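You operate a simulated robot arm through the tools that you are given. There is no shell and no other tool.

You run a simulated robot arm. Do the job below in one go: nothing can be reset, and whatever is moved stays where it is left.

## Task
Start a new batch on the status board: all three sliders back to BUILD.
Fine: board light on first; press the yellow +1 button once for each machine, three presses in all; fan and speed knob stay.

Only the result counts: the job must be done as asked and must still hold three seconds after the hand-in. Knocking over, shifting, dropping, spilling or breaking anything else fails it.

## Robot
A 7-joint arm with a fingered hand, fixed in place. Base frame: the origin is on the floor under the middle of its stand, x ahead of it, y to its left, z up. Units: m, degrees, N and s.
With the tool pointing down near the work surface it reaches from about 0.2 to 0.66 m from the base axis. Its first joint turns from -115.0 to 115.0 degrees. Payload 3.1 kg.
The tool frame sits at the grasp point between the pads (the TCP): z along the fingers, y along the line on which they close. The tips reach 0.022 m beyond it. The gripper opens to 0.112 m; its body begins 0.06 m behind the TCP. The gripper is a hand of 3 fingers: y runs from the thumb to the fingers, the wrist lies at [0, 0, -0.218] in the tool frame.
Orientation is told as [roll, pitch, yaw] about the base's x, y, z axes, in that order, counted from this pose: with the fingers straight down and closing along the base's y, the tool's x points along the base's -x, its y along +y and its z along -z.

## Interface
- The arm moves only by the tool arm_command. Its argument "plan" is a list of rows, each a list of 2 entries, a list of its own where there are three numbers: the shift along the tool's x, y, z in cm, then the turn, a rotation vector about the tool's x, y, z in degrees. In form: [[[x, y, z], [ax, ay, az]], ...]. A call has 1 to 20 rows; each row shifts and turns the commanded pose from where the row before left it, along the tool's axes as they then stand. Each row takes 0.2 s and may step no farther than 0.05 m and 8.6 degrees from the row before; otherwise, the whole call is refused. Where a pose cannot be reached the arm comes as near as it can. A force on the tool above 40 N (or 10 N above the force at the start of the call, whichever is more), or a blocked arm, ends the call early, and 0.2 s more pass. In this call time passes only in rows, and 0.2 s behind the last. The reply holds the time, the measured pose of the TCP, the force on the tool along the base axes, the opening and the grip force, in the units named above and with some noise, with the torque about the TCP (base axes, N m) and any sound that the robot's microphone picked up.
- Cameras (640 x 400 px; columns grow to the right, rows downward): "scene" is fixed at [0.0492, -0.4996, 1.9079]; the picture's right is [0.61, -0.79, 0.00], its down [-0.57, -0.44, -0.69] and it looks along [0.55, 0.42, -0.72] (base axes); focal length 358 px, centre (320, 200). "wrist" rides on the gripper at [0.066, 0.003, -0.08] in the tool frame; the picture's right is [-0.05, 1.00, 0.00], its down [-0.77, -0.04, -0.64] and it looks along [-0.64, -0.03, 0.77] (tool axes); focal length 275 px, centre (320, 200). There is no depth. A picture from a camera that has moved, and an enlarged one, comes with that camera's place and axes in the base frame and with its lens.
- capture(camera): a new picture of that camera. The clock stands still meanwhile.
- slide_trunk(by): slides the trunk up (or, below 0, down) by that many m; the arm rides with it, the base frame stays. It gives what a move gives, with no picture.
- move_fingers(finger1, finger2, thumb_bend): sets how far each is bent, from 0 (flat) to 100 (curled in); at 30 the hand is open as for a grip, at 70 the pads meet at the TCP. One left out holds its place. A second passes; each finger stops where it meets its share of the squeeze, and holds until it gets a number again. It is the only way to open and close the hand. It gives what a move gives, with no picture; readings hold the bend of each and the force on the fingers (four entries, about 0 where the hand has none), thumb and palm.
- close_up(camera, box): a new picture of the part [left, top, right, bottom] of that camera's present view, enlarged. The clock stands still meanwhile.
- close_job(): hands the job in; it is judged then, once.

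Places have to be worked out from the pictures, the camera data and where the tool is seen. Open the gripper and draw the arm clear of the work before you hand the job in, unless the task says otherwise.

The tools are called after "Call:" by a JSON object that holds its "name" and its "arguments". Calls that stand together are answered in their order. arm_command: Moves the arm, as the interface text tells. Its arguments: {"type":"object","properties":{"plan":{"type":"array"}},"required":["plan"]} The other tools are called the same way: slide_trunk (by) moves the trunk up or down; move_fingers (finger1, finger2, thumb_bend) moves the fingers one by one; capture (camera) takes a picture; close_up (camera, box) takes an enlarged picture of a part of a camera's view; close_job () hands the job in.

At the start:

```text
t: 0.0
ee_pos: [0.3479, -0.1084, 1.4941]
ee_rot: [-0.1, 0.0, 0.1]
wrist_force: [0.4, 0.3, -0.3]
moment: [0.0, 0.02, 0.01]
finger_gap: 0.1117
gripper_force: 0.1
shape: jaw
bend: [30.0, 30.0, 30.0]
finger forces: [0.0, 0.1, 0.1, 0.2, 0.1, 0.0]
trunk travel left (down, up): [-0.925, 0.065]
```

scene: 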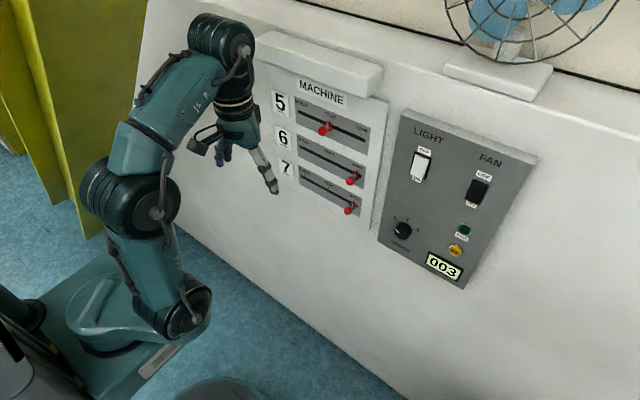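
wrist: 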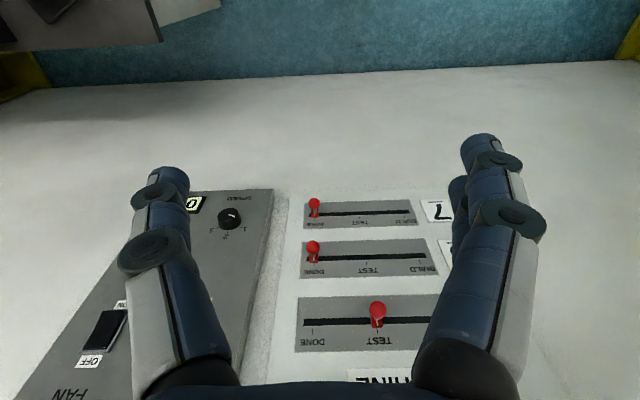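

I see the status board with three sliders (5 at TEST, 6 and 7 at DONE) and a panel with light, fan, knob, buttons and a counter reading 003. I'll enlarge both parts before moving.

Call:
{"name": "close_up", "arguments": {"camera": "scene", "box": [370, 100, 550, 300]}}

Call:
{"name": "close_up", "arguments": {"camera": "scene", "box": [250, 60, 400, 240]}}

Call:
{"name": "close_up", "arguments": {"camera": "wrist", "box": [280, 180, 460, 390]}}

```text
2.00 times, centred on (460, 200) of scene
camera zoom: at [0.0492, -0.4996, 1.9079], right [0.61, -0.79, 0.0], down [-0.57, -0.44, -0.69], along [0.55, 0.42, -0.72], focal length 717 px, centre (40, 200)
```

zoom: 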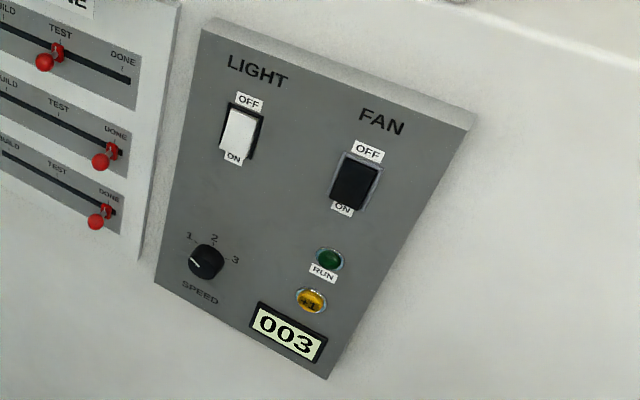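

```text
2.22 times, centred on (325, 150) of scene
camera zoom: at [0.0492, -0.4996, 1.9079], right [0.61, -0.79, 0.0], down [-0.57, -0.44, -0.69], along [0.55, 0.42, -0.72], focal length 796 px, centre (309, 311)
```

zoom: 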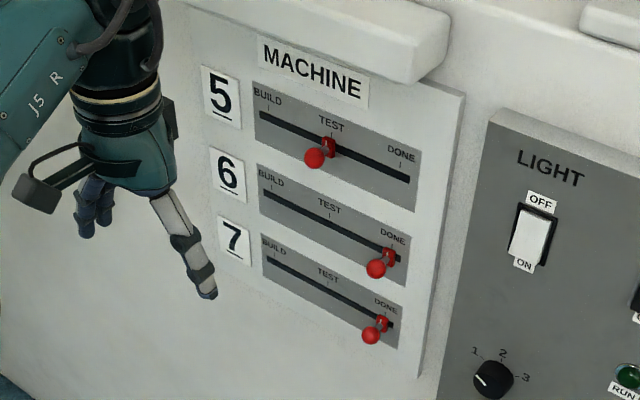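

```text
1.90 times, centred on (370, 285) of wrist
camera zoom: at [0.2802, -0.1042, 1.5741], right [0.05, 1.0, 0.0], down [0.77, -0.04, 0.64], along [0.64, -0.03, -0.77], focal length 524 px, centre (225, 38)
```

zoom: 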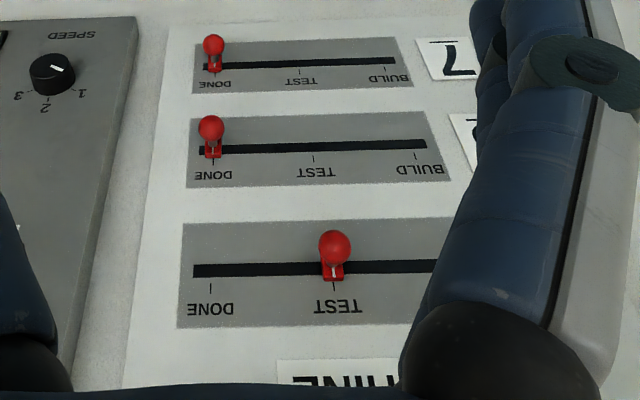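

The triangulation puts the board upright, facing −x at about x≈0.69. The slider balls are at x≈0.66: 5 at y≈-0.04, z≈1.368; 6 at y≈-0.135, z≈1.25; 7 at y≈-0.135, z≈1.126, and BUILD is at y≈+0.056. The hand has to point forward, so I lower the trunk first to bring the wrist to board height.

Call:
{"name": "slide_trunk", "arguments": {"by": -0.34}}

```text
t: 3.3
ee_pos: [0.3468, -0.1074, 1.1533]
ee_rot: [0.0, 0.0, 0.0]
wrist_force: [0.6, 0.3, 0.7]
moment: [0.0, -0.03, -0.03]
finger_gap: 0.1118
gripper_force: 0.0
shape: jaw
bend: [30.0, 30.0, 30.0]
finger forces: [0.1, 0.1, 0.1, 0.0, 0.0, 0.0]
trunk travel left (down, up): [-0.585, 0.405]
```

The trunk came down cleanly. Next I tilt the hand toward the board about its wrist, half of the turn first, and check that it tracks.

Call:
{"name": "arm_command", "arguments": {"plan": [[[-3.2, 0, -0.24], [0, -8.5, 0]], [[-3.2, 0, -0.24], [0, -8.5, 0]], [[-3.2, 0, -0.24], [0, -8.5, 0]], [[-3.2, 0, -0.24], [0, -8.5, 0]], [[-3.2, 0, -0.24], [0, -8.5, 0]]]}}

Call:
{"name": "capture", "arguments": {"camera": "scene"}}

Call:
{"name": "capture", "arguments": {"camera": "wrist"}}

```text
t: 4.5
ee_pos: [0.493, -0.1084, 1.2109]
ee_rot: [0.1, -42.7, 0.0]
wrist_force: [0.7, 0.3, 0.1]
moment: [0.02, 0.0, 0.01]
finger_gap: 0.1118
gripper_force: 0.1
shape: jaw
bend: [30.0, 30.0, 30.0]
finger forces: [0.0, 0.0, 0.0, 0.0, 0.0, 0.0]
trunk travel left (down, up): [-0.585, 0.405]
```

```text
taken
```

scene: 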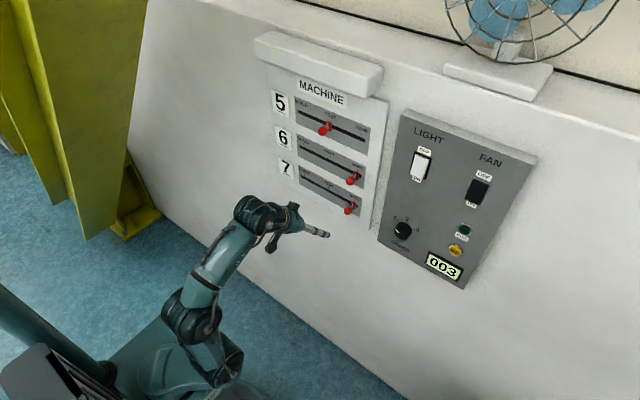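

```text
taken
camera wrist: at [0.3897, -0.1042, 1.225], right [0.03, 1.0, 0.03], down [0.14, -0.04, 0.99], along [0.99, -0.03, -0.14], focal length 275 px, centre (320, 200)
```

wrist: 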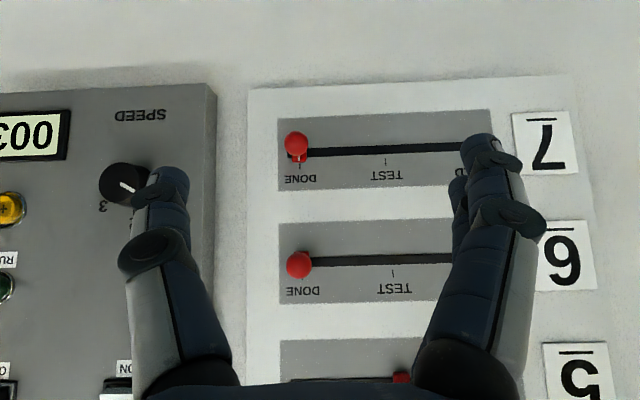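

The hand is at 45° and the wrist camera faces the board squarely. It gives slider ball 6 at about (0.66, -0.135, 1.249) and the yellow +1 button at about (0.673, -0.446, 1.183). I move sideways to look straight at the switch panel.

Call:
{"name": "arm_command", "arguments": {"plan": [[[0, -4.5, 0], [0, 0, 0]], [[0, -4.5, 0], [0, 0, 0]], [[0, -4.5, 0], [0, 0, 0]], [[0, -3.0, 0], [0, 0, 0]]]}}

Call:
{"name": "capture", "arguments": {"camera": "wrist"}}

Call:
{"name": "close_up", "arguments": {"camera": "wrist", "box": [160, 230, 430, 400]}}

```text
t: 5.5
ee_pos: [0.4917, -0.2742, 1.209]
ee_rot: [0.0, -42.5, 0.0]
wrist_force: [0.5, 1.0, 0.4]
moment: [-0.02, -0.03, 0.03]
finger_gap: 0.112
gripper_force: 0.1
shape: jaw
bend: [30.0, 30.0, 30.0]
finger forces: [0.1, 0.0, 0.2, 0.0, 0.0, 0.1]
trunk travel left (down, up): [-0.585, 0.405]
```

```text
taken
camera wrist: at [0.389, -0.2705, 1.2241], right [0.03, 1.0, 0.03], down [0.14, -0.04, 0.99], along [0.99, -0.03, -0.14], focal length 275 px, centre (320, 200)
```

wrist: 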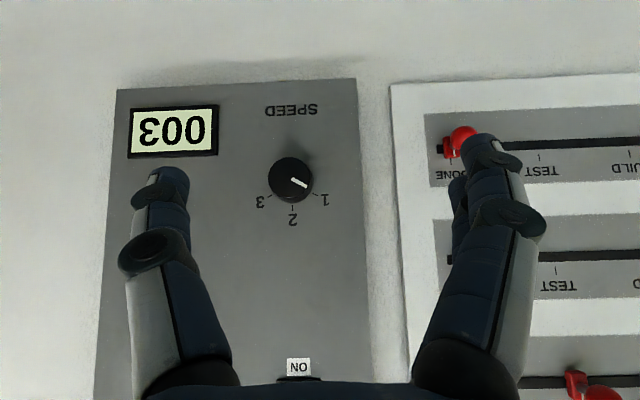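

```text
2.35 times, centred on (295, 315) of wrist
camera zoom: at [0.389, -0.2705, 1.2241], right [0.03, 1.0, 0.03], down [0.14, -0.04, 0.99], along [0.99, -0.03, -0.14], focal length 648 px, centre (379, -71)
```

zoom: 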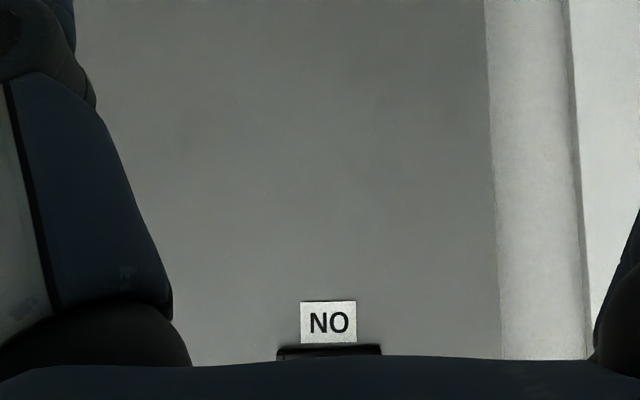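

The light switch is hidden above the palm, so I raise the trunk 0.15 m to see the rocker from the front.

Call:
{"name": "slide_trunk", "arguments": {"by": 0.15}}

Call:
{"name": "capture", "arguments": {"camera": "wrist"}}

Call:
{"name": "close_up", "arguments": {"camera": "wrist", "box": [210, 160, 410, 285]}}

```text
t: 7.3
ee_pos: [0.4918, -0.2739, 1.359]
ee_rot: [0.0, -42.4, 0.0]
wrist_force: [0.2, -0.1, 0.2]
moment: [-0.02, 0.04, 0.0]
finger_gap: 0.112
gripper_force: 0.0
shape: jaw
bend: [30.0, 30.0, 30.0]
finger forces: [0.1, 0.0, 0.1, 0.1, 0.0, 0.1]
trunk travel left (down, up): [-0.735, 0.255]
```

```text
taken
camera wrist: at [0.3888, -0.2694, 1.3743], right [0.03, 1.0, 0.03], down [0.14, -0.04, 0.99], along [0.99, -0.03, -0.14], focal length 275 px, centre (320, 200)
```

wrist: 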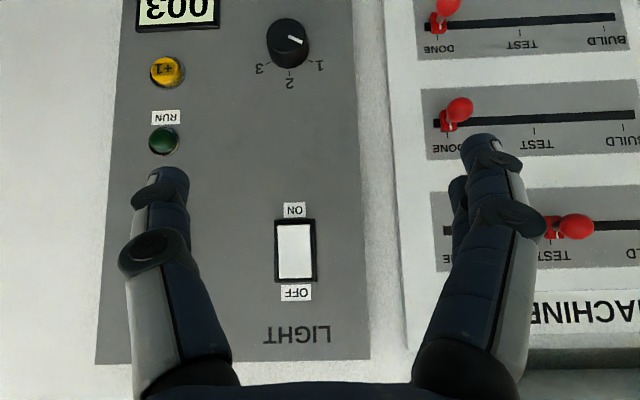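

```text
3.20 times, centred on (310, 222) of wrist
camera zoom: at [0.3888, -0.2694, 1.3743], right [0.03, 1.0, 0.03], down [0.14, -0.04, 0.99], along [0.99, -0.03, -0.14], focal length 881 px, centre (352, 128)
```

zoom: 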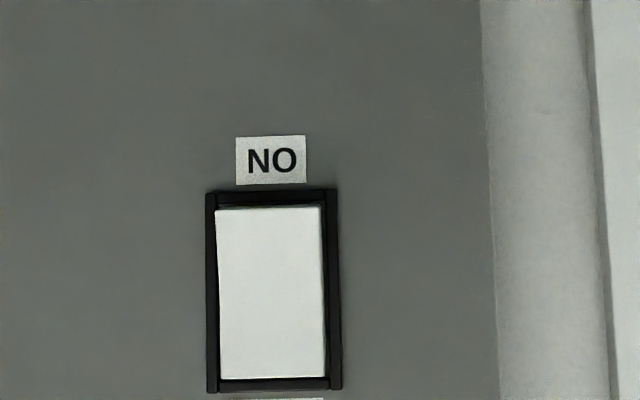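

The wrist view shows the light rocker at about y≈-0.296, with its ON end at the bottom. I zoom in on both rockers and the lamp to see their present state.

Call:
{"name": "close_up", "arguments": {"camera": "scene", "box": [400, 140, 440, 190]}}

Call:
{"name": "close_up", "arguments": {"camera": "scene", "box": [460, 165, 500, 215]}}

Call:
{"name": "close_up", "arguments": {"camera": "scene", "box": [240, 0, 640, 250]}}

Call:
{"name": "close_up", "arguments": {"camera": "wrist", "box": [130, 0, 330, 125]}}

```text
8.00 times, centred on (420, 165) of scene
camera zoom: at [0.0492, -0.4996, 1.9079], right [0.61, -0.79, 0.0], down [-0.57, -0.44, -0.69], along [0.55, 0.42, -0.72], focal length 2866 px, centre (-480, 480)
```

zoom: 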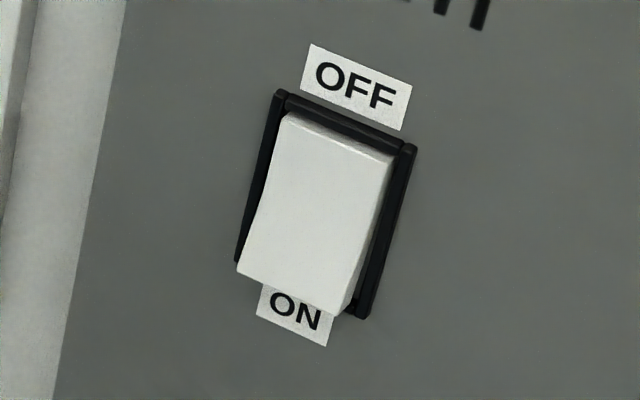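

```text
8.00 times, centred on (480, 190) of scene
camera zoom: at [0.0492, -0.4996, 1.9079], right [0.61, -0.79, 0.0], down [-0.57, -0.44, -0.69], along [0.55, 0.42, -0.72], focal length 2866 px, centre (-960, 280)
```

zoom: 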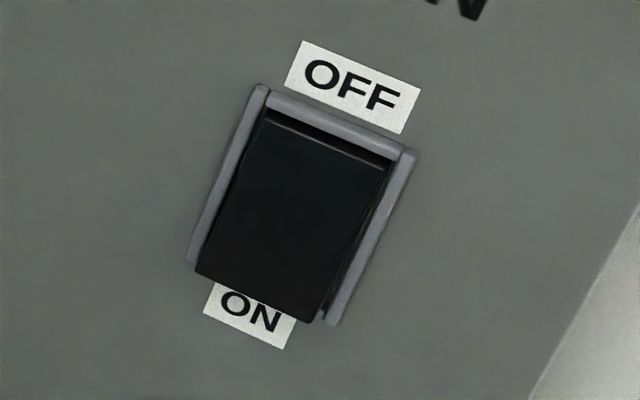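

```text
1.60 times, centred on (440, 125) of scene
camera zoom: at [0.0492, -0.4996, 1.9079], right [0.61, -0.79, 0.0], down [-0.57, -0.44, -0.69], along [0.55, 0.42, -0.72], focal length 573 px, centre (128, 320)
```

zoom: 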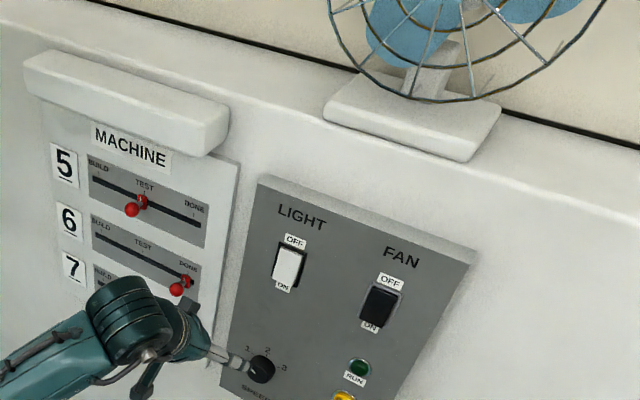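

```text
3.20 times, centred on (230, 62) of wrist
camera zoom: at [0.3888, -0.2694, 1.3743], right [0.03, 1.0, 0.03], down [0.14, -0.04, 0.99], along [0.99, -0.03, -0.14], focal length 881 px, centre (608, 640)
```

zoom: 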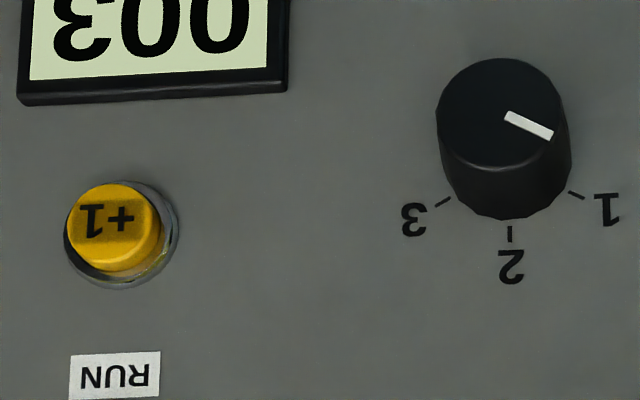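

The OFF end of the light rocker is pressed in and its ON (lower) end stands out, at about (0.665, -0.305, 1.367), so the light is off. I curl both fingers and keep the thumb straight as a pointer, then check what sticks out.

Call:
{"name": "move_fingers", "arguments": {"finger1": 100, "finger2": 100, "thumb_bend": 30}}

Call:
{"name": "capture", "arguments": {"camera": "wrist"}}

Call:
{"name": "close_up", "arguments": {"camera": "scene", "box": [250, 140, 450, 265]}}

```text
t: 8.3
ee_pos: [0.4918, -0.2724, 1.3596]
ee_rot: [0.0, -42.5, 0.0]
wrist_force: [0.9, -0.5, 0.2]
moment: [-0.04, -0.05, 0.02]
finger_gap: 0.0465
gripper_force: 0.1
shape: fingers
bend: [100.0, 100.0, 30.0]
finger forces: [0.0, 0.1, 0.0, 0.1, 0.0, 0.0]
trunk travel left (down, up): [-0.735, 0.255]
```

```text
taken
camera wrist: at [0.3888, -0.2694, 1.3743], right [0.03, 1.0, 0.03], down [0.14, -0.04, 0.99], along [0.99, -0.03, -0.14], focal length 275 px, centre (320, 200)
```

wrist: 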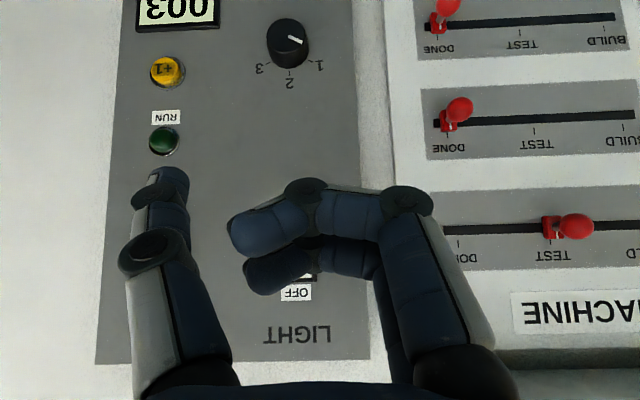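

```text
3.20 times, centred on (350, 202) of scene
camera zoom: at [0.0492, -0.4996, 1.9079], right [0.61, -0.79, 0.0], down [-0.57, -0.44, -0.69], along [0.55, 0.42, -0.72], focal length 1146 px, centre (224, 192)
```

zoom: 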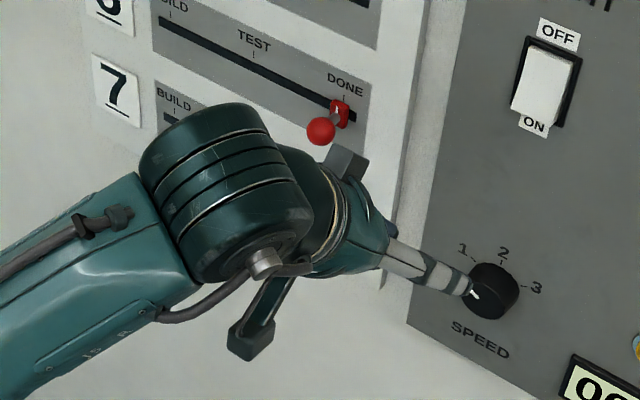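

With the fingers curled, only the thumb reaches forward; its tip is at about y -0.062, z +0.02 in the tool frame. I lower the trunk 0.15 m again so that the rest of the rotation about the wrist brings the thumb to the rocker's height.

Call:
{"name": "slide_trunk", "arguments": {"by": -0.15}}

Call:
{"name": "arm_command", "arguments": {"plan": [[[-3.2, 0, -0.24], [0, -8.5, 0]], [[-3.2, 0, -0.24], [0, -8.5, 0]], [[-3.2, 0, -0.24], [0, -8.5, 0]], [[-3.2, 0, -0.24], [0, -8.5, 0]], [[-3.2, 0, -0.24], [0, -8.5, 0]], [[-1.9, 0, -0.1], [0, -5.0, 0]]]}}

Call:
{"name": "capture", "arguments": {"camera": "wrist"}}

Call:
{"name": "capture", "arguments": {"camera": "scene"}}

```text
t: 10.0
ee_pos: [0.4918, -0.2725, 1.21]
ee_rot: [0.0, -42.5, 0.0]
wrist_force: [0.9, 0.1, 0.2]
moment: [-0.02, -0.02, -0.03]
finger_gap: 0.0463
gripper_force: 0.1
shape: fingers
bend: [100.0, 100.0, 30.0]
finger forces: [0.1, 0.0, 0.0, 0.1, 0.0, 0.1]
trunk travel left (down, up): [-0.585, 0.405]
```

```text
t: 11.4
ee_pos: [0.5611, -0.274, 1.3685]
ee_rot: [-178.7, -89.9, 178.6]
wrist_force: [0.1, -0.1, 0.1]
moment: [0.0, -0.02, 0.02]
finger_gap: 0.0464
gripper_force: 0.0
shape: fingers
bend: [100.0, 100.0, 30.0]
finger forces: [0.1, 0.0, 0.0, 0.0, 0.0, 0.0]
trunk travel left (down, up): [-0.585, 0.405]
```

```text
taken
camera wrist: at [0.4809, -0.2696, 1.3025], right [0.0, 1.0, 0.05], down [-0.64, -0.04, 0.77], along [0.77, -0.03, 0.64], focal length 275 px, centre (320, 200)
```

wrist: 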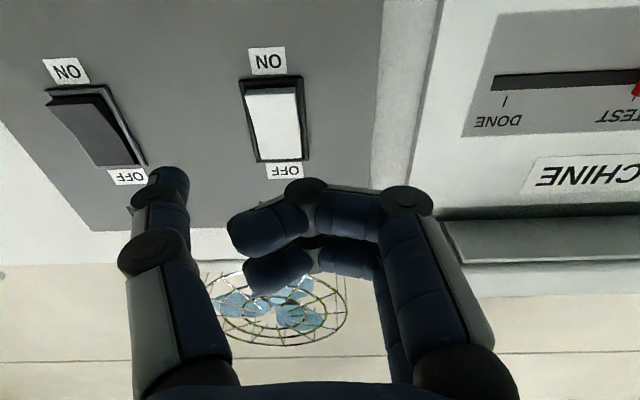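

```text
taken
```

scene: 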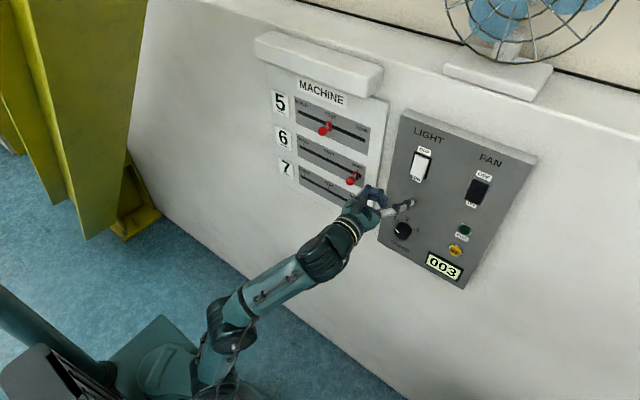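

The hand now points straight at the board and the thumb tip is at about (0.583, -0.338, 1.369). I shift +y 3.4 cm to line it up with the rocker's ON end at y≈-0.305, then go forward to just short of it and look.

Call:
{"name": "arm_command", "arguments": {"plan": [[[0.1, 3.4, 0], [0, 0, 0]], [[0, 0, 3.0], [0, 0, 0]], [[0, 0, 2.5], [0, 0, 0]]]}}

Call:
{"name": "capture", "arguments": {"camera": "wrist"}}

Call:
{"name": "close_up", "arguments": {"camera": "scene", "box": [370, 130, 470, 230]}}

```text
t: 12.2
ee_pos: [0.6178, -0.2395, 1.3674]
ee_rot: [-91.8, -90.0, 91.7]
wrist_force: [0.6, 0.2, 0.6]
moment: [0.0, -0.03, -0.01]
finger_gap: 0.0467
gripper_force: 0.1
shape: fingers
bend: [100.0, 100.0, 30.0]
finger forces: [0.0, 0.0, 0.1, 0.0, 0.1, 0.0]
trunk travel left (down, up): [-0.585, 0.405]
```

```text
taken
camera wrist: at [0.5384, -0.235, 1.3023], right [0.0, 1.0, 0.05], down [-0.64, -0.03, 0.77], along [0.77, -0.03, 0.64], focal length 275 px, centre (320, 200)
```

wrist: 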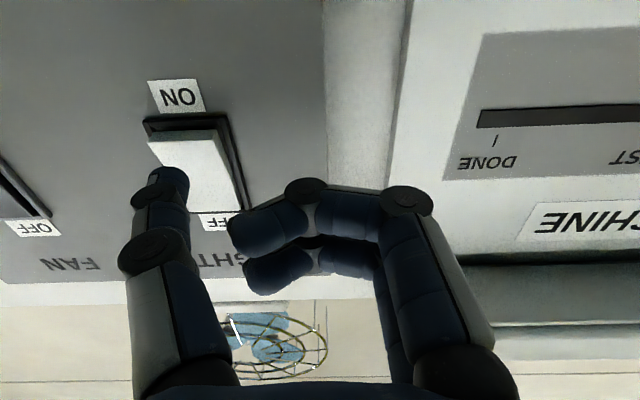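

```text
4.00 times, centred on (420, 180) of scene
camera zoom: at [0.0492, -0.4996, 1.9079], right [0.61, -0.79, 0.0], down [-0.57, -0.44, -0.69], along [0.55, 0.42, -0.72], focal length 1433 px, centre (-80, 280)
```

zoom: 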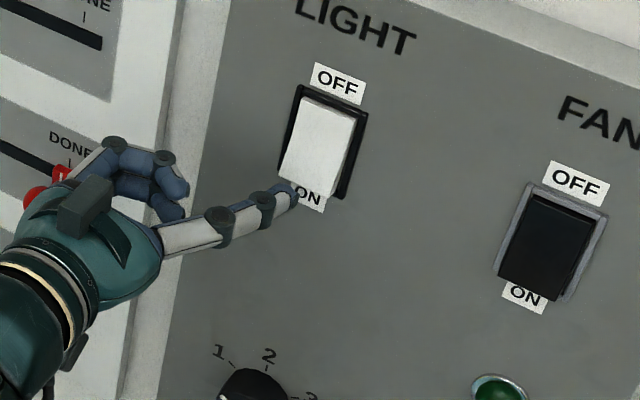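

The thumb tip is at about (0.640, -0.307, 1.367), straight in front of the ON end. I press forward in small steps and watch force and sound.

Call:
{"name": "arm_command", "arguments": {"plan": [[[0, 0, 1.0], [0, 0, 0]], [[0, 0, 0.5], [0, 0, 0]], [[0, 0, 0.4], [0, 0, 0]], [[0, 0, 0.3], [0, 0, 0]], [[0, 0, 0.3], [0, 0, 0]]]}}

Call:
{"name": "close_up", "arguments": {"camera": "wrist", "box": [80, 60, 320, 260]}}

Call:
{"name": "close_up", "arguments": {"camera": "scene", "box": [370, 130, 470, 230]}}

```text
t: 13.4
ee_pos: [0.6415, -0.2386, 1.3685]
ee_rot: [-161.9, -90.0, 161.9]
wrist_force: [-0.7, -0.4, -0.2]
moment: [0.02, 0.0, -0.11]
finger_gap: 0.0468
gripper_force: 1.0
shape: fingers
bend: [100.0, 100.0, 30.0]
finger forces: [0.0, 0.0, 0.0, 0.0, 1.0, 0.0]
trunk travel left (down, up): [-0.585, 0.405]
heard: click
```

```text
2.00 times, centred on (200, 160) of wrist
camera zoom: at [0.561, -0.235, 1.3026], right [0.0, 1.0, 0.05], down [-0.64, -0.04, 0.77], along [0.77, -0.03, 0.64], focal length 551 px, centre (560, 280)
```

zoom: 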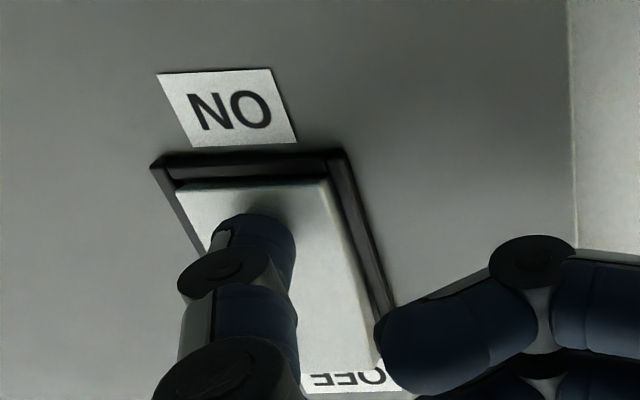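

```text
4.00 times, centred on (420, 180) of scene
camera zoom: at [0.0492, -0.4996, 1.9079], right [0.61, -0.79, 0.0], down [-0.57, -0.44, -0.69], along [0.55, 0.42, -0.72], focal length 1433 px, centre (-80, 280)
```

zoom: 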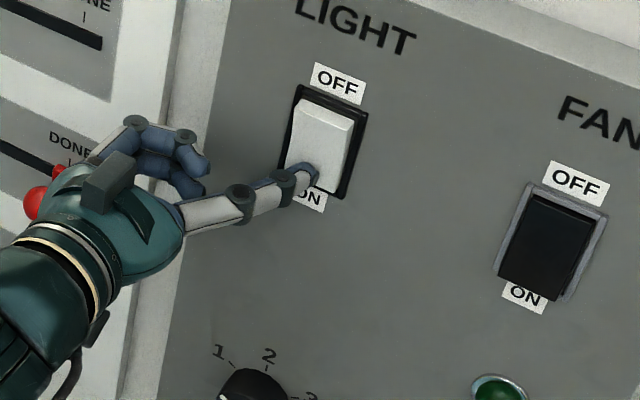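

A click was heard and the rocker has tilted to ON. I back off 6 cm and check the rocker and the board light.

Call:
{"name": "arm_command", "arguments": {"plan": [[[0, 0, -2.0], [0, 0, 0]], [[0, 0, -4.0], [0, 0, 0]]]}}

Call:
{"name": "capture", "arguments": {"camera": "scene"}}

Call:
{"name": "close_up", "arguments": {"camera": "scene", "box": [400, 140, 440, 190]}}

Call:
{"name": "capture", "arguments": {"camera": "wrist"}}

```text
t: 14.0
ee_pos: [0.5808, -0.2381, 1.3697]
ee_rot: [-163.6, -89.9, 163.6]
wrist_force: [0.9, 0.3, -0.6]
moment: [0.01, 0.0, 0.02]
finger_gap: 0.0465
gripper_force: 0.1
shape: fingers
bend: [100.0, 100.0, 30.0]
finger forces: [0.1, 0.0, 0.0, 0.0, 0.1, 0.0]
trunk travel left (down, up): [-0.585, 0.405]
```

```text
taken
```

scene: 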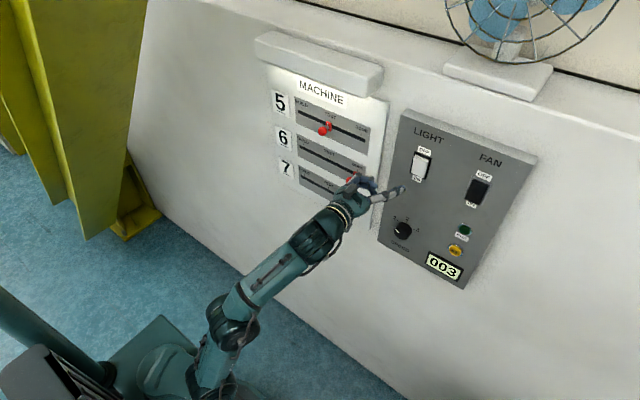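

```text
8.00 times, centred on (420, 165) of scene
camera zoom: at [0.0492, -0.4996, 1.9079], right [0.61, -0.79, 0.0], down [-0.57, -0.44, -0.69], along [0.55, 0.42, -0.72], focal length 2866 px, centre (-480, 480)
```

zoom: 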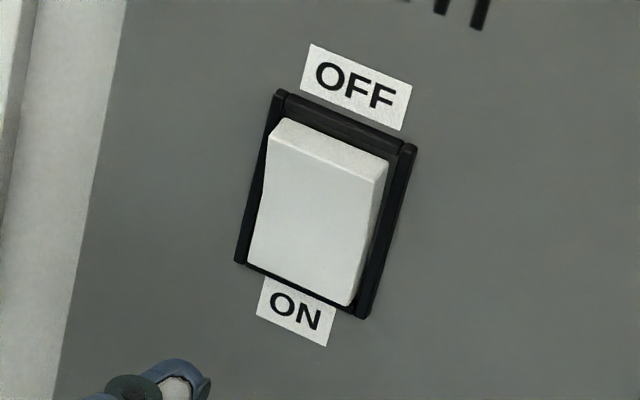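

```text
taken
camera wrist: at [0.5001, -0.2342, 1.3034], right [0.0, 1.0, 0.05], down [-0.64, -0.04, 0.77], along [0.77, -0.03, 0.64], focal length 275 px, centre (320, 200)
```

wrist: 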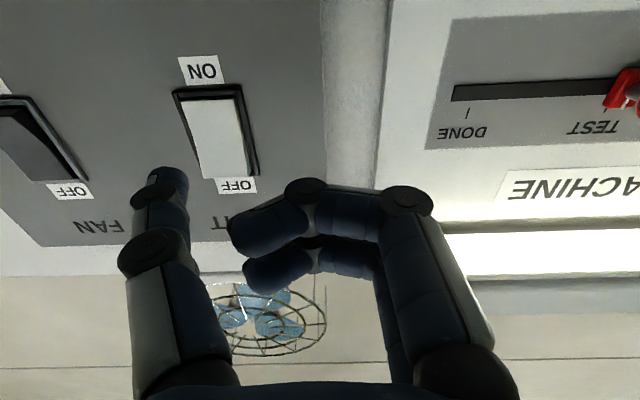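

The lamp under the bar now glows, so the light is on. Next is the yellow +1 button at about (0.673, -0.446, 1.182): I lower the trunk 0.187 m and shift the thumb over in −y, staying well off the panel.

Call:
{"name": "slide_trunk", "arguments": {"by": -0.187}}

Call:
{"name": "arm_command", "arguments": {"plan": [[[0, -4.7, 0], [0, 0, 0]], [[0, -4.7, 0], [0, 0, 0]], [[0, -4.7, 0], [0, 0, 0]]]}}

Call:
{"name": "capture", "arguments": {"camera": "wrist"}}

Call:
{"name": "close_up", "arguments": {"camera": "scene", "box": [390, 190, 510, 310]}}

```text
t: 16.1
ee_pos: [0.5833, -0.2382, 1.1827]
ee_rot: [-155.1, -90.0, 155.1]
wrist_force: [-1.2, -0.1, 0.7]
moment: [0.02, -0.01, -0.02]
finger_gap: 0.0466
gripper_force: 0.1
shape: fingers
bend: [100.0, 100.0, 30.0]
finger forces: [0.0, 0.0, 0.1, 0.1, 0.0, 0.0]
trunk travel left (down, up): [-0.398, 0.592]
```

```text
t: 16.9
ee_pos: [0.572, -0.3574, 1.1566]
ee_rot: [-33.2, -90.0, 33.4]
wrist_force: [0.2, 0.6, -0.8]
moment: [0.01, 0.0, -0.01]
finger_gap: 0.0465
gripper_force: 0.1
shape: fingers
bend: [100.0, 100.0, 30.0]
finger forces: [0.0, 0.0, 0.0, 0.0, 0.0, 0.0]
out of reach, approached as far as the arm can: row 2, 3
trunk travel left (down, up): [-0.398, 0.592]
```

```text
taken
camera wrist: at [0.4908, -0.354, 1.0902], right [0.0, 1.0, 0.05], down [-0.63, -0.04, 0.77], along [0.77, -0.03, 0.63], focal length 275 px, centre (320, 200)
```

wrist: 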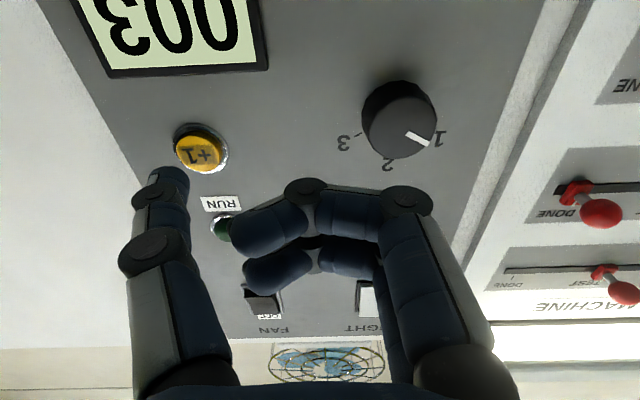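

```text
3.33 times, centred on (450, 250) of scene
camera zoom: at [0.0492, -0.4996, 1.9079], right [0.61, -0.79, 0.0], down [-0.57, -0.44, -0.69], along [0.55, 0.42, -0.72], focal length 1194 px, centre (-113, 33)
```

zoom: 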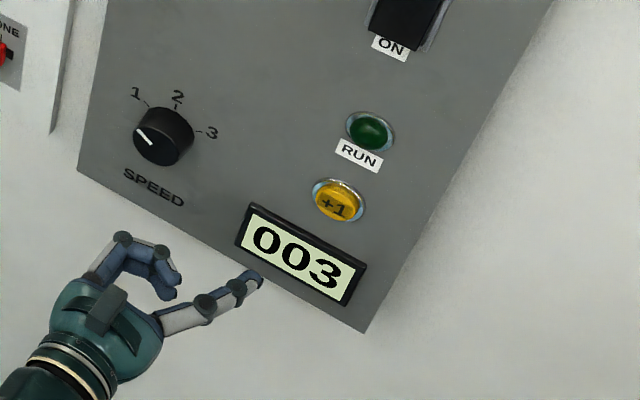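

The pose is out of reach here because the arm is stretched upward. I lower the arm 20 cm relative to the trunk, which keeps it clear of the panel, and then raise the trunk the same amount to gain reach.

Call:
{"name": "arm_command", "arguments": {"plan": [[[5.0, 0, 0], [0, 0, 0]], [[5.0, 0, 0], [0, 0, 0]], [[5.0, 0, 0], [0, 0, 0]], [[5.0, 0, 0], [0, 0, 0]]]}}

Call:
{"name": "capture", "arguments": {"camera": "scene"}}

```text
t: 17.9
ee_pos: [0.5905, -0.3748, 0.9666]
ee_rot: [-150.1, -90.0, 150.1]
wrist_force: [0.3, 0.2, -0.4]
moment: [-0.02, 0.0, 0.0]
finger_gap: 0.0461
gripper_force: 0.0
shape: fingers
bend: [100.0, 100.0, 30.0]
finger forces: [0.1, 0.1, 0.0, 0.0, 0.1, 0.0]
out of reach, approached as far as the arm can: row 3, 4
trunk travel left (down, up): [-0.398, 0.592]
```

```text
taken
```

scene: 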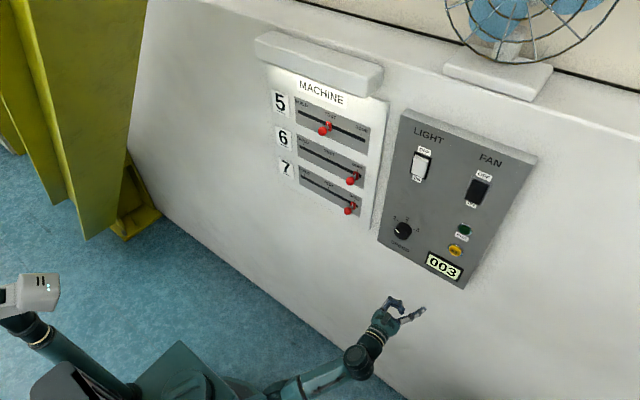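

It fell slightly short in the last rows, so about 10 cm of lowering is the sweet spot. I go back up 10 cm with the arm and check the readings.

Call:
{"name": "arm_command", "arguments": {"plan": [[[-5.0, 0, 0], [0, 0, 0]], [[-5.0, 0, 0], [0, 0, 0]]]}}

```text
t: 18.5
ee_pos: [0.5873, -0.3744, 1.0655]
ee_rot: [-25.1, -90.1, 25.0]
wrist_force: [0.5, -0.3, -0.4]
moment: [0.0, -0.01, 0.01]
finger_gap: 0.0465
gripper_force: 0.0
shape: fingers
bend: [100.0, 100.0, 30.0]
finger forces: [0.0, 0.1, 0.1, 0.0, 0.1, 0.1]
trunk travel left (down, up): [-0.398, 0.592]
```

The reach is fine here: TCP at (0.587, -0.374, 1.066). I raise the trunk 0.117 m to bring the thumb level with the yellow button and take pictures.

Call:
{"name": "slide_trunk", "arguments": {"by": 0.117}}

Call:
{"name": "arm_command", "arguments": {"plan": [[[0, -0.4, 1.5], [0, 0, 0]], [[0, 0, 1.0], [0, 0, 0]]]}}

Call:
{"name": "capture", "arguments": {"camera": "wrist"}}

Call:
{"name": "close_up", "arguments": {"camera": "scene", "box": [390, 190, 510, 310]}}

```text
t: 20.0
ee_pos: [0.5884, -0.3745, 1.1839]
ee_rot: [-147.6, -90.0, 147.6]
wrist_force: [-0.2, -0.5, -0.7]
moment: [-0.02, 0.01, 0.02]
finger_gap: 0.0465
gripper_force: 0.1
shape: fingers
bend: [100.0, 100.0, 30.0]
finger forces: [0.0, 0.0, 0.0, 0.0, 0.1, 0.1]
trunk travel left (down, up): [-0.515, 0.475]
```

```text
t: 20.6
ee_pos: [0.6134, -0.3792, 1.1835]
ee_rot: [-161.0, -90.0, 160.9]
wrist_force: [0.2, 0.8, -0.6]
moment: [-0.03, 0.0, 0.0]
finger_gap: 0.0466
gripper_force: 0.1
shape: fingers
bend: [100.0, 100.0, 30.0]
finger forces: [0.0, 0.0, 0.0, 0.0, 0.1, 0.0]
trunk travel left (down, up): [-0.515, 0.475]
```

```text
taken
camera wrist: at [0.5333, -0.3754, 1.1174], right [0.0, 1.0, 0.05], down [-0.64, -0.04, 0.77], along [0.77, -0.03, 0.64], focal length 275 px, centre (320, 200)
```

wrist: 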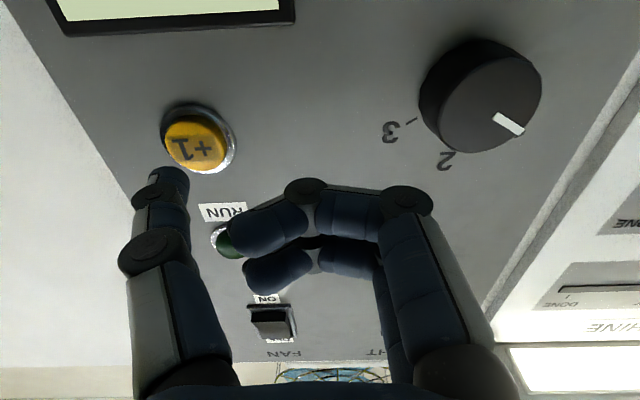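

```text
3.33 times, centred on (450, 250) of scene
camera zoom: at [0.0492, -0.4996, 1.9079], right [0.61, -0.79, 0.0], down [-0.57, -0.44, -0.69], along [0.55, 0.42, -0.72], focal length 1194 px, centre (-113, 33)
```

zoom: 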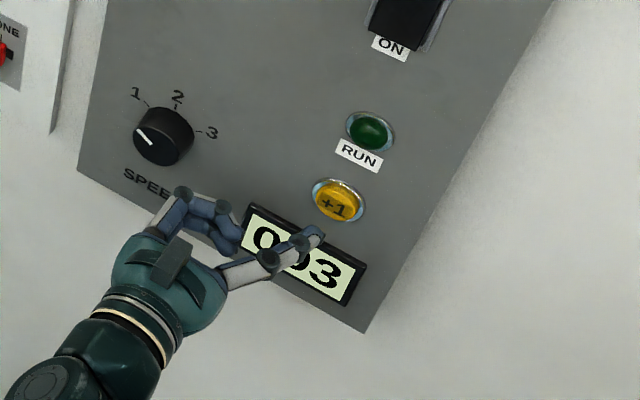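

The +1 cap is at about (0.665, -0.444, 1.183) and the thumb tip is at about (0.635, -0.446, 1.183), with the knob clear of the curled fingers. I press forward in small steps for the first press.

Call:
{"name": "arm_command", "arguments": {"plan": [[[0, -0.1, 1.0], [0, 0, 0]], [[0, 0, 0.8], [0, 0, 0]], [[0, 0, 0.4], [0, 0, 0]], [[0, 0, 0.3], [0, 0, 0]], [[0, 0, 0.3], [0, 0, 0]]]}}

Call:
{"name": "capture", "arguments": {"camera": "wrist"}}

Call:
{"name": "close_up", "arguments": {"camera": "scene", "box": [390, 190, 510, 310]}}

```text
t: 21.8
ee_pos: [0.6415, -0.3794, 1.1832]
ee_rot: [-108.1, -90.0, 108.0]
wrist_force: [-0.8, 0.7, -0.4]
moment: [0.0, 0.02, -0.05]
finger_gap: 0.0467
gripper_force: 0.4
shape: fingers
bend: [100.0, 100.0, 30.0]
finger forces: [0.0, 0.0, 0.1, 0.1, 0.7, 0.0]
trunk travel left (down, up): [-0.515, 0.475]
```

```text
taken
camera wrist: at [0.5605, -0.3758, 1.117], right [0.0, 1.0, 0.05], down [-0.64, -0.03, 0.77], along [0.77, -0.03, 0.64], focal length 275 px, centre (320, 200)
```

wrist: 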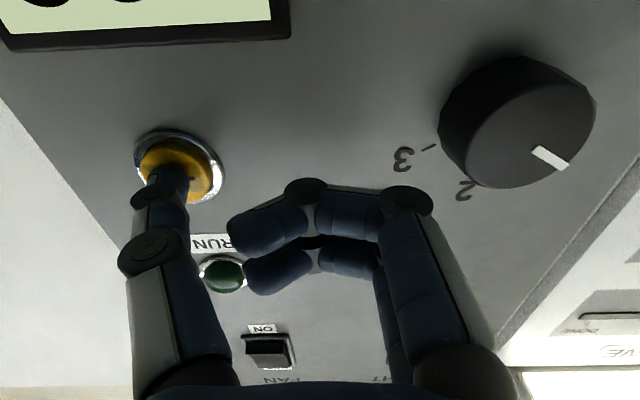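

```text
3.33 times, centred on (450, 250) of scene
camera zoom: at [0.0492, -0.4996, 1.9079], right [0.61, -0.79, 0.0], down [-0.57, -0.44, -0.69], along [0.55, 0.42, -0.72], focal length 1194 px, centre (-113, 33)
```

zoom: 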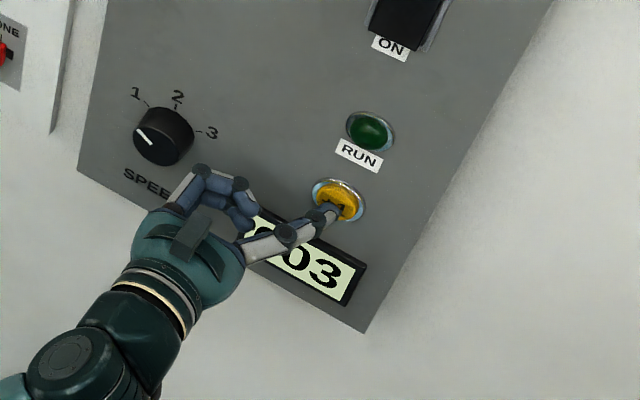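

The thumb has just touched the button (0.7 N) and the counter still reads 003. I press deeper in 2 mm steps.

Call:
{"name": "arm_command", "arguments": {"plan": [[[0, 0, 0.2], [0, 0, 0]], [[0, 0, 0.2], [0, 0, 0]]]}}

Call:
{"name": "close_up", "arguments": {"camera": "scene", "box": [390, 190, 510, 310]}}

```text
t: 22.4
ee_pos: [0.6442, -0.3798, 1.1841]
ee_rot: [-160.7, -89.8, 160.6]
wrist_force: [-3.3, 1.2, -0.7]
moment: [0.04, -0.04, -0.13]
finger_gap: 0.0466
gripper_force: 1.1
shape: fingers
bend: [100.0, 100.0, 30.0]
finger forces: [0.0, 0.1, 0.0, 0.0, 2.5, 0.0]
trunk travel left (down, up): [-0.515, 0.475]
heard: click
```

```text
3.33 times, centred on (450, 250) of scene
camera zoom: at [0.0492, -0.4996, 1.9079], right [0.61, -0.79, 0.0], down [-0.57, -0.44, -0.69], along [0.55, 0.42, -0.72], focal length 1194 px, centre (-113, 33)
```

zoom: 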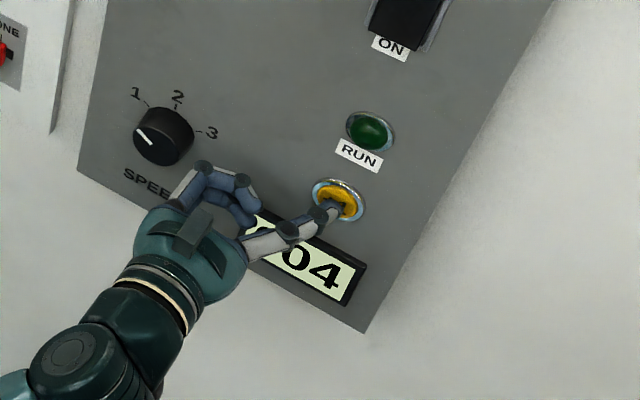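

The press clicked and the counter reads 004. I back off 2 cm to release the button fully and check the count.

Call:
{"name": "arm_command", "arguments": {"plan": [[[0, 0, -1.0], [0, 0, 0]], [[0, 0, -1.0], [0, 0, 0]], [[0, 0, 0], [0, 0, 0]]]}}

Call:
{"name": "close_up", "arguments": {"camera": "scene", "box": [390, 190, 510, 310]}}

```text
t: 23.2
ee_pos: [0.6255, -0.3802, 1.1826]
ee_rot: [-161.7, -90.0, 161.8]
wrist_force: [-1.0, 0.2, -0.3]
moment: [0.01, 0.0, 0.02]
finger_gap: 0.0469
gripper_force: 0.0
shape: fingers
bend: [100.0, 100.0, 30.0]
finger forces: [0.0, 0.1, 0.1, 0.1, 0.0, 0.0]
trunk travel left (down, up): [-0.515, 0.475]
```

```text
3.33 times, centred on (450, 250) of scene
camera zoom: at [0.0492, -0.4996, 1.9079], right [0.61, -0.79, 0.0], down [-0.57, -0.44, -0.69], along [0.55, 0.42, -0.72], focal length 1194 px, centre (-113, 33)
```

zoom: 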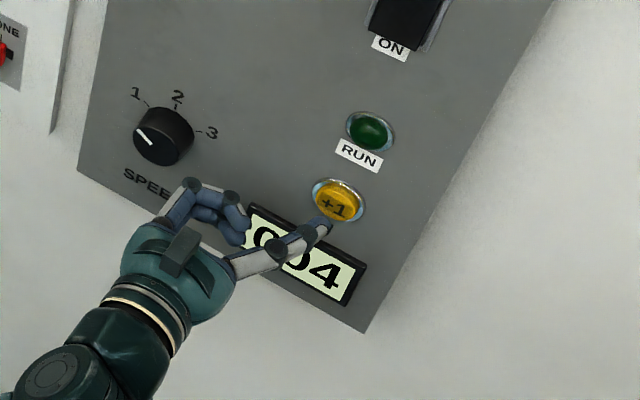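

The button is released and the counter holds 004. I make the second press with the same 2 cm stroke in small steps.

Call:
{"name": "arm_command", "arguments": {"plan": [[[0, 0, 1.0], [0, 0, 0]], [[0, 0, 0.5], [0, 0, 0]], [[0, 0, 0.3], [0, 0, 0]], [[0, 0, 0.2], [0, 0, 0]]]}}

Call:
{"name": "close_up", "arguments": {"camera": "scene", "box": [390, 190, 510, 310]}}

```text
t: 24.2
ee_pos: [0.6441, -0.3806, 1.1832]
ee_rot: [-163.7, -90.0, 163.7]
wrist_force: [-2.3, 0.6, -0.8]
moment: [0.05, -0.01, -0.15]
finger_gap: 0.0467
gripper_force: 1.2
shape: fingers
bend: [100.0, 100.0, 30.0]
finger forces: [0.0, 0.0, 0.0, 0.0, 2.7, 0.0]
trunk travel left (down, up): [-0.515, 0.475]
heard: click
```

```text
3.33 times, centred on (450, 250) of scene
camera zoom: at [0.0492, -0.4996, 1.9079], right [0.61, -0.79, 0.0], down [-0.57, -0.44, -0.69], along [0.55, 0.42, -0.72], focal length 1194 px, centre (-113, 33)
```

zoom: 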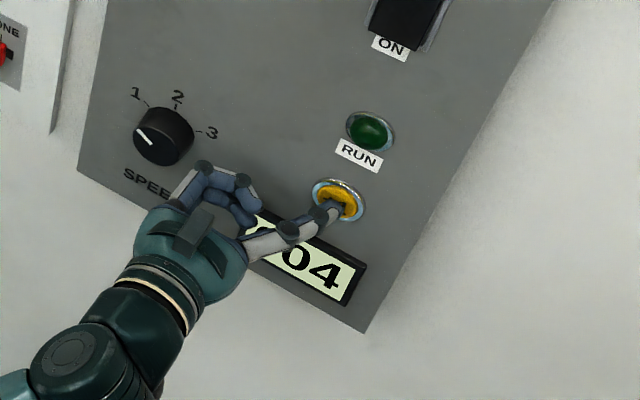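

A click was heard but the counter still shows 004. Before doing anything else I release and look again, in case the display lags.

Call:
{"name": "arm_command", "arguments": {"plan": [[[0, 0, 0], [0, 0, 0]]]}}

Call:
{"name": "close_up", "arguments": {"camera": "scene", "box": [390, 190, 510, 310]}}

```text
t: 24.6
ee_pos: [0.644, -0.3794, 1.1838]
ee_rot: [-165.8, -89.9, 165.7]
wrist_force: [-2.9, 0.1, -0.3]
moment: [0.0, 0.01, -0.18]
finger_gap: 0.0468
gripper_force: 1.0
shape: fingers
bend: [100.0, 100.0, 30.0]
finger forces: [0.1, 0.0, 0.0, 0.0, 2.6, 0.0]
trunk travel left (down, up): [-0.515, 0.475]
```

```text
3.33 times, centred on (450, 250) of scene
camera zoom: at [0.0492, -0.4996, 1.9079], right [0.61, -0.79, 0.0], down [-0.57, -0.44, -0.69], along [0.55, 0.42, -0.72], focal length 1194 px, centre (-113, 33)
```

zoom: 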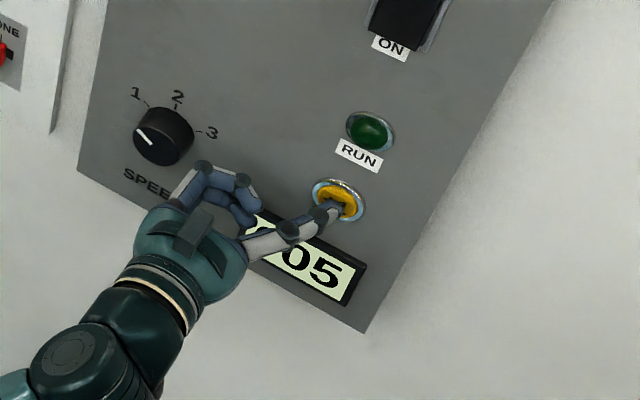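

The display only lagged: it now reads 005. I release fully, then wait and confirm before the third press.

Call:
{"name": "arm_command", "arguments": {"plan": [[[0, 0, -1.0], [0, 0, 0]], [[0, 0, -1.0], [0, 0, 0]], [[0, 0, 0], [0, 0, 0]], [[0, 0, 0], [0, 0, 0]]]}}

Call:
{"name": "close_up", "arguments": {"camera": "scene", "box": [390, 190, 510, 310]}}

```text
t: 25.6
ee_pos: [0.6239, -0.3801, 1.1824]
ee_rot: [-168.6, -90.0, 168.6]
wrist_force: [0.1, 0.1, 0.5]
moment: [-0.02, 0.02, 0.01]
finger_gap: 0.0465
gripper_force: 0.1
shape: fingers
bend: [100.0, 100.0, 30.0]
finger forces: [0.1, 0.0, 0.1, 0.0, 0.1, 0.0]
trunk travel left (down, up): [-0.515, 0.475]
```

```text
3.33 times, centred on (450, 250) of scene
camera zoom: at [0.0492, -0.4996, 1.9079], right [0.61, -0.79, 0.0], down [-0.57, -0.44, -0.69], along [0.55, 0.42, -0.72], focal length 1194 px, centre (-113, 33)
```

zoom: 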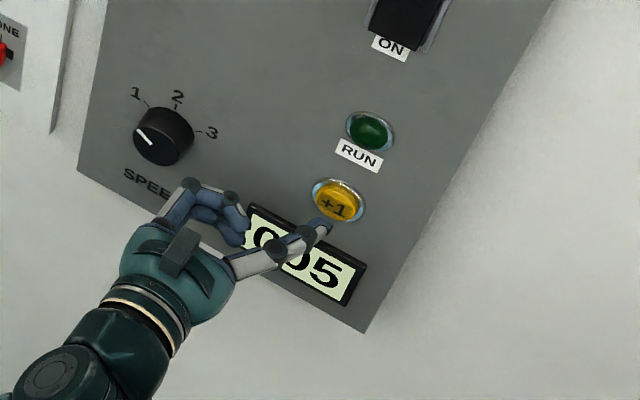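

The counter holds at 005 with the button released. I make the third and last press with the same stroke, with one waiting row at the end for the display.

Call:
{"name": "arm_command", "arguments": {"plan": [[[0, 0, 1.0], [0, 0, 0]], [[0, 0, 0.5], [0, 0, 0]], [[0, 0, 0.3], [0, 0, 0]], [[0, 0, 0.2], [0, 0, 0]], [[0, 0, 0], [0, 0, 0]], [[0, 0, 0], [0, 0, 0]]]}}

Call:
{"name": "close_up", "arguments": {"camera": "scene", "box": [390, 190, 510, 310]}}

```text
t: 27.0
ee_pos: [0.6442, -0.3799, 1.1837]
ee_rot: [-160.6, -89.9, 160.5]
wrist_force: [-2.7, 1.0, -0.7]
moment: [0.05, 0.01, -0.15]
finger_gap: 0.0466
gripper_force: 1.3
shape: fingers
bend: [100.0, 100.0, 30.0]
finger forces: [0.0, 0.1, 0.1, 0.1, 2.7, 0.0]
trunk travel left (down, up): [-0.515, 0.475]
heard: click
```

```text
3.33 times, centred on (450, 250) of scene
camera zoom: at [0.0492, -0.4996, 1.9079], right [0.61, -0.79, 0.0], down [-0.57, -0.44, -0.69], along [0.55, 0.42, -0.72], focal length 1194 px, centre (-113, 33)
```

zoom: 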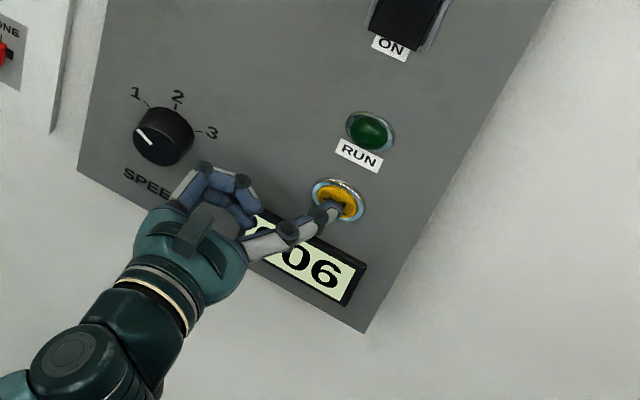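

The counter reads 006 after three presses. I draw the thumb straight back 7 cm and then go to slider 7, starting with a check that everything is unchanged.

Call:
{"name": "arm_command", "arguments": {"plan": [[[0, 0, -2.0], [0, 0, 0]], [[0, 0, -3.0], [0, 0, 0]], [[0, 0, -2.0], [0, 0, 0]]]}}

Call:
{"name": "capture", "arguments": {"camera": "scene"}}

```text
t: 27.8
ee_pos: [0.5742, -0.3791, 1.1843]
ee_rot: [-170.8, -90.0, 171.0]
wrist_force: [0.4, 0.9, -0.1]
moment: [-0.05, 0.02, -0.03]
finger_gap: 0.0465
gripper_force: 0.1
shape: fingers
bend: [100.0, 100.0, 30.0]
finger forces: [0.0, 0.1, 0.1, 0.0, 0.0, 0.0]
trunk travel left (down, up): [-0.515, 0.475]
```

```text
taken
```

scene: 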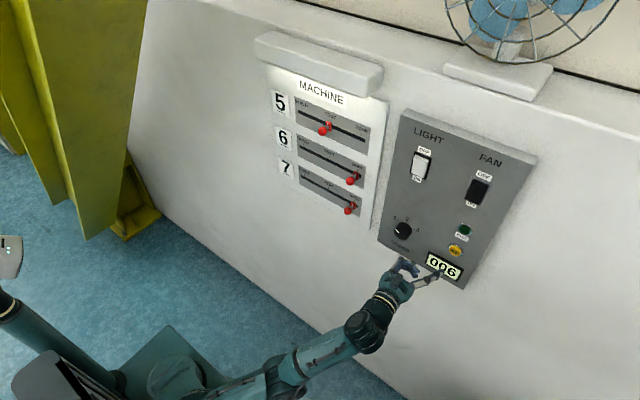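

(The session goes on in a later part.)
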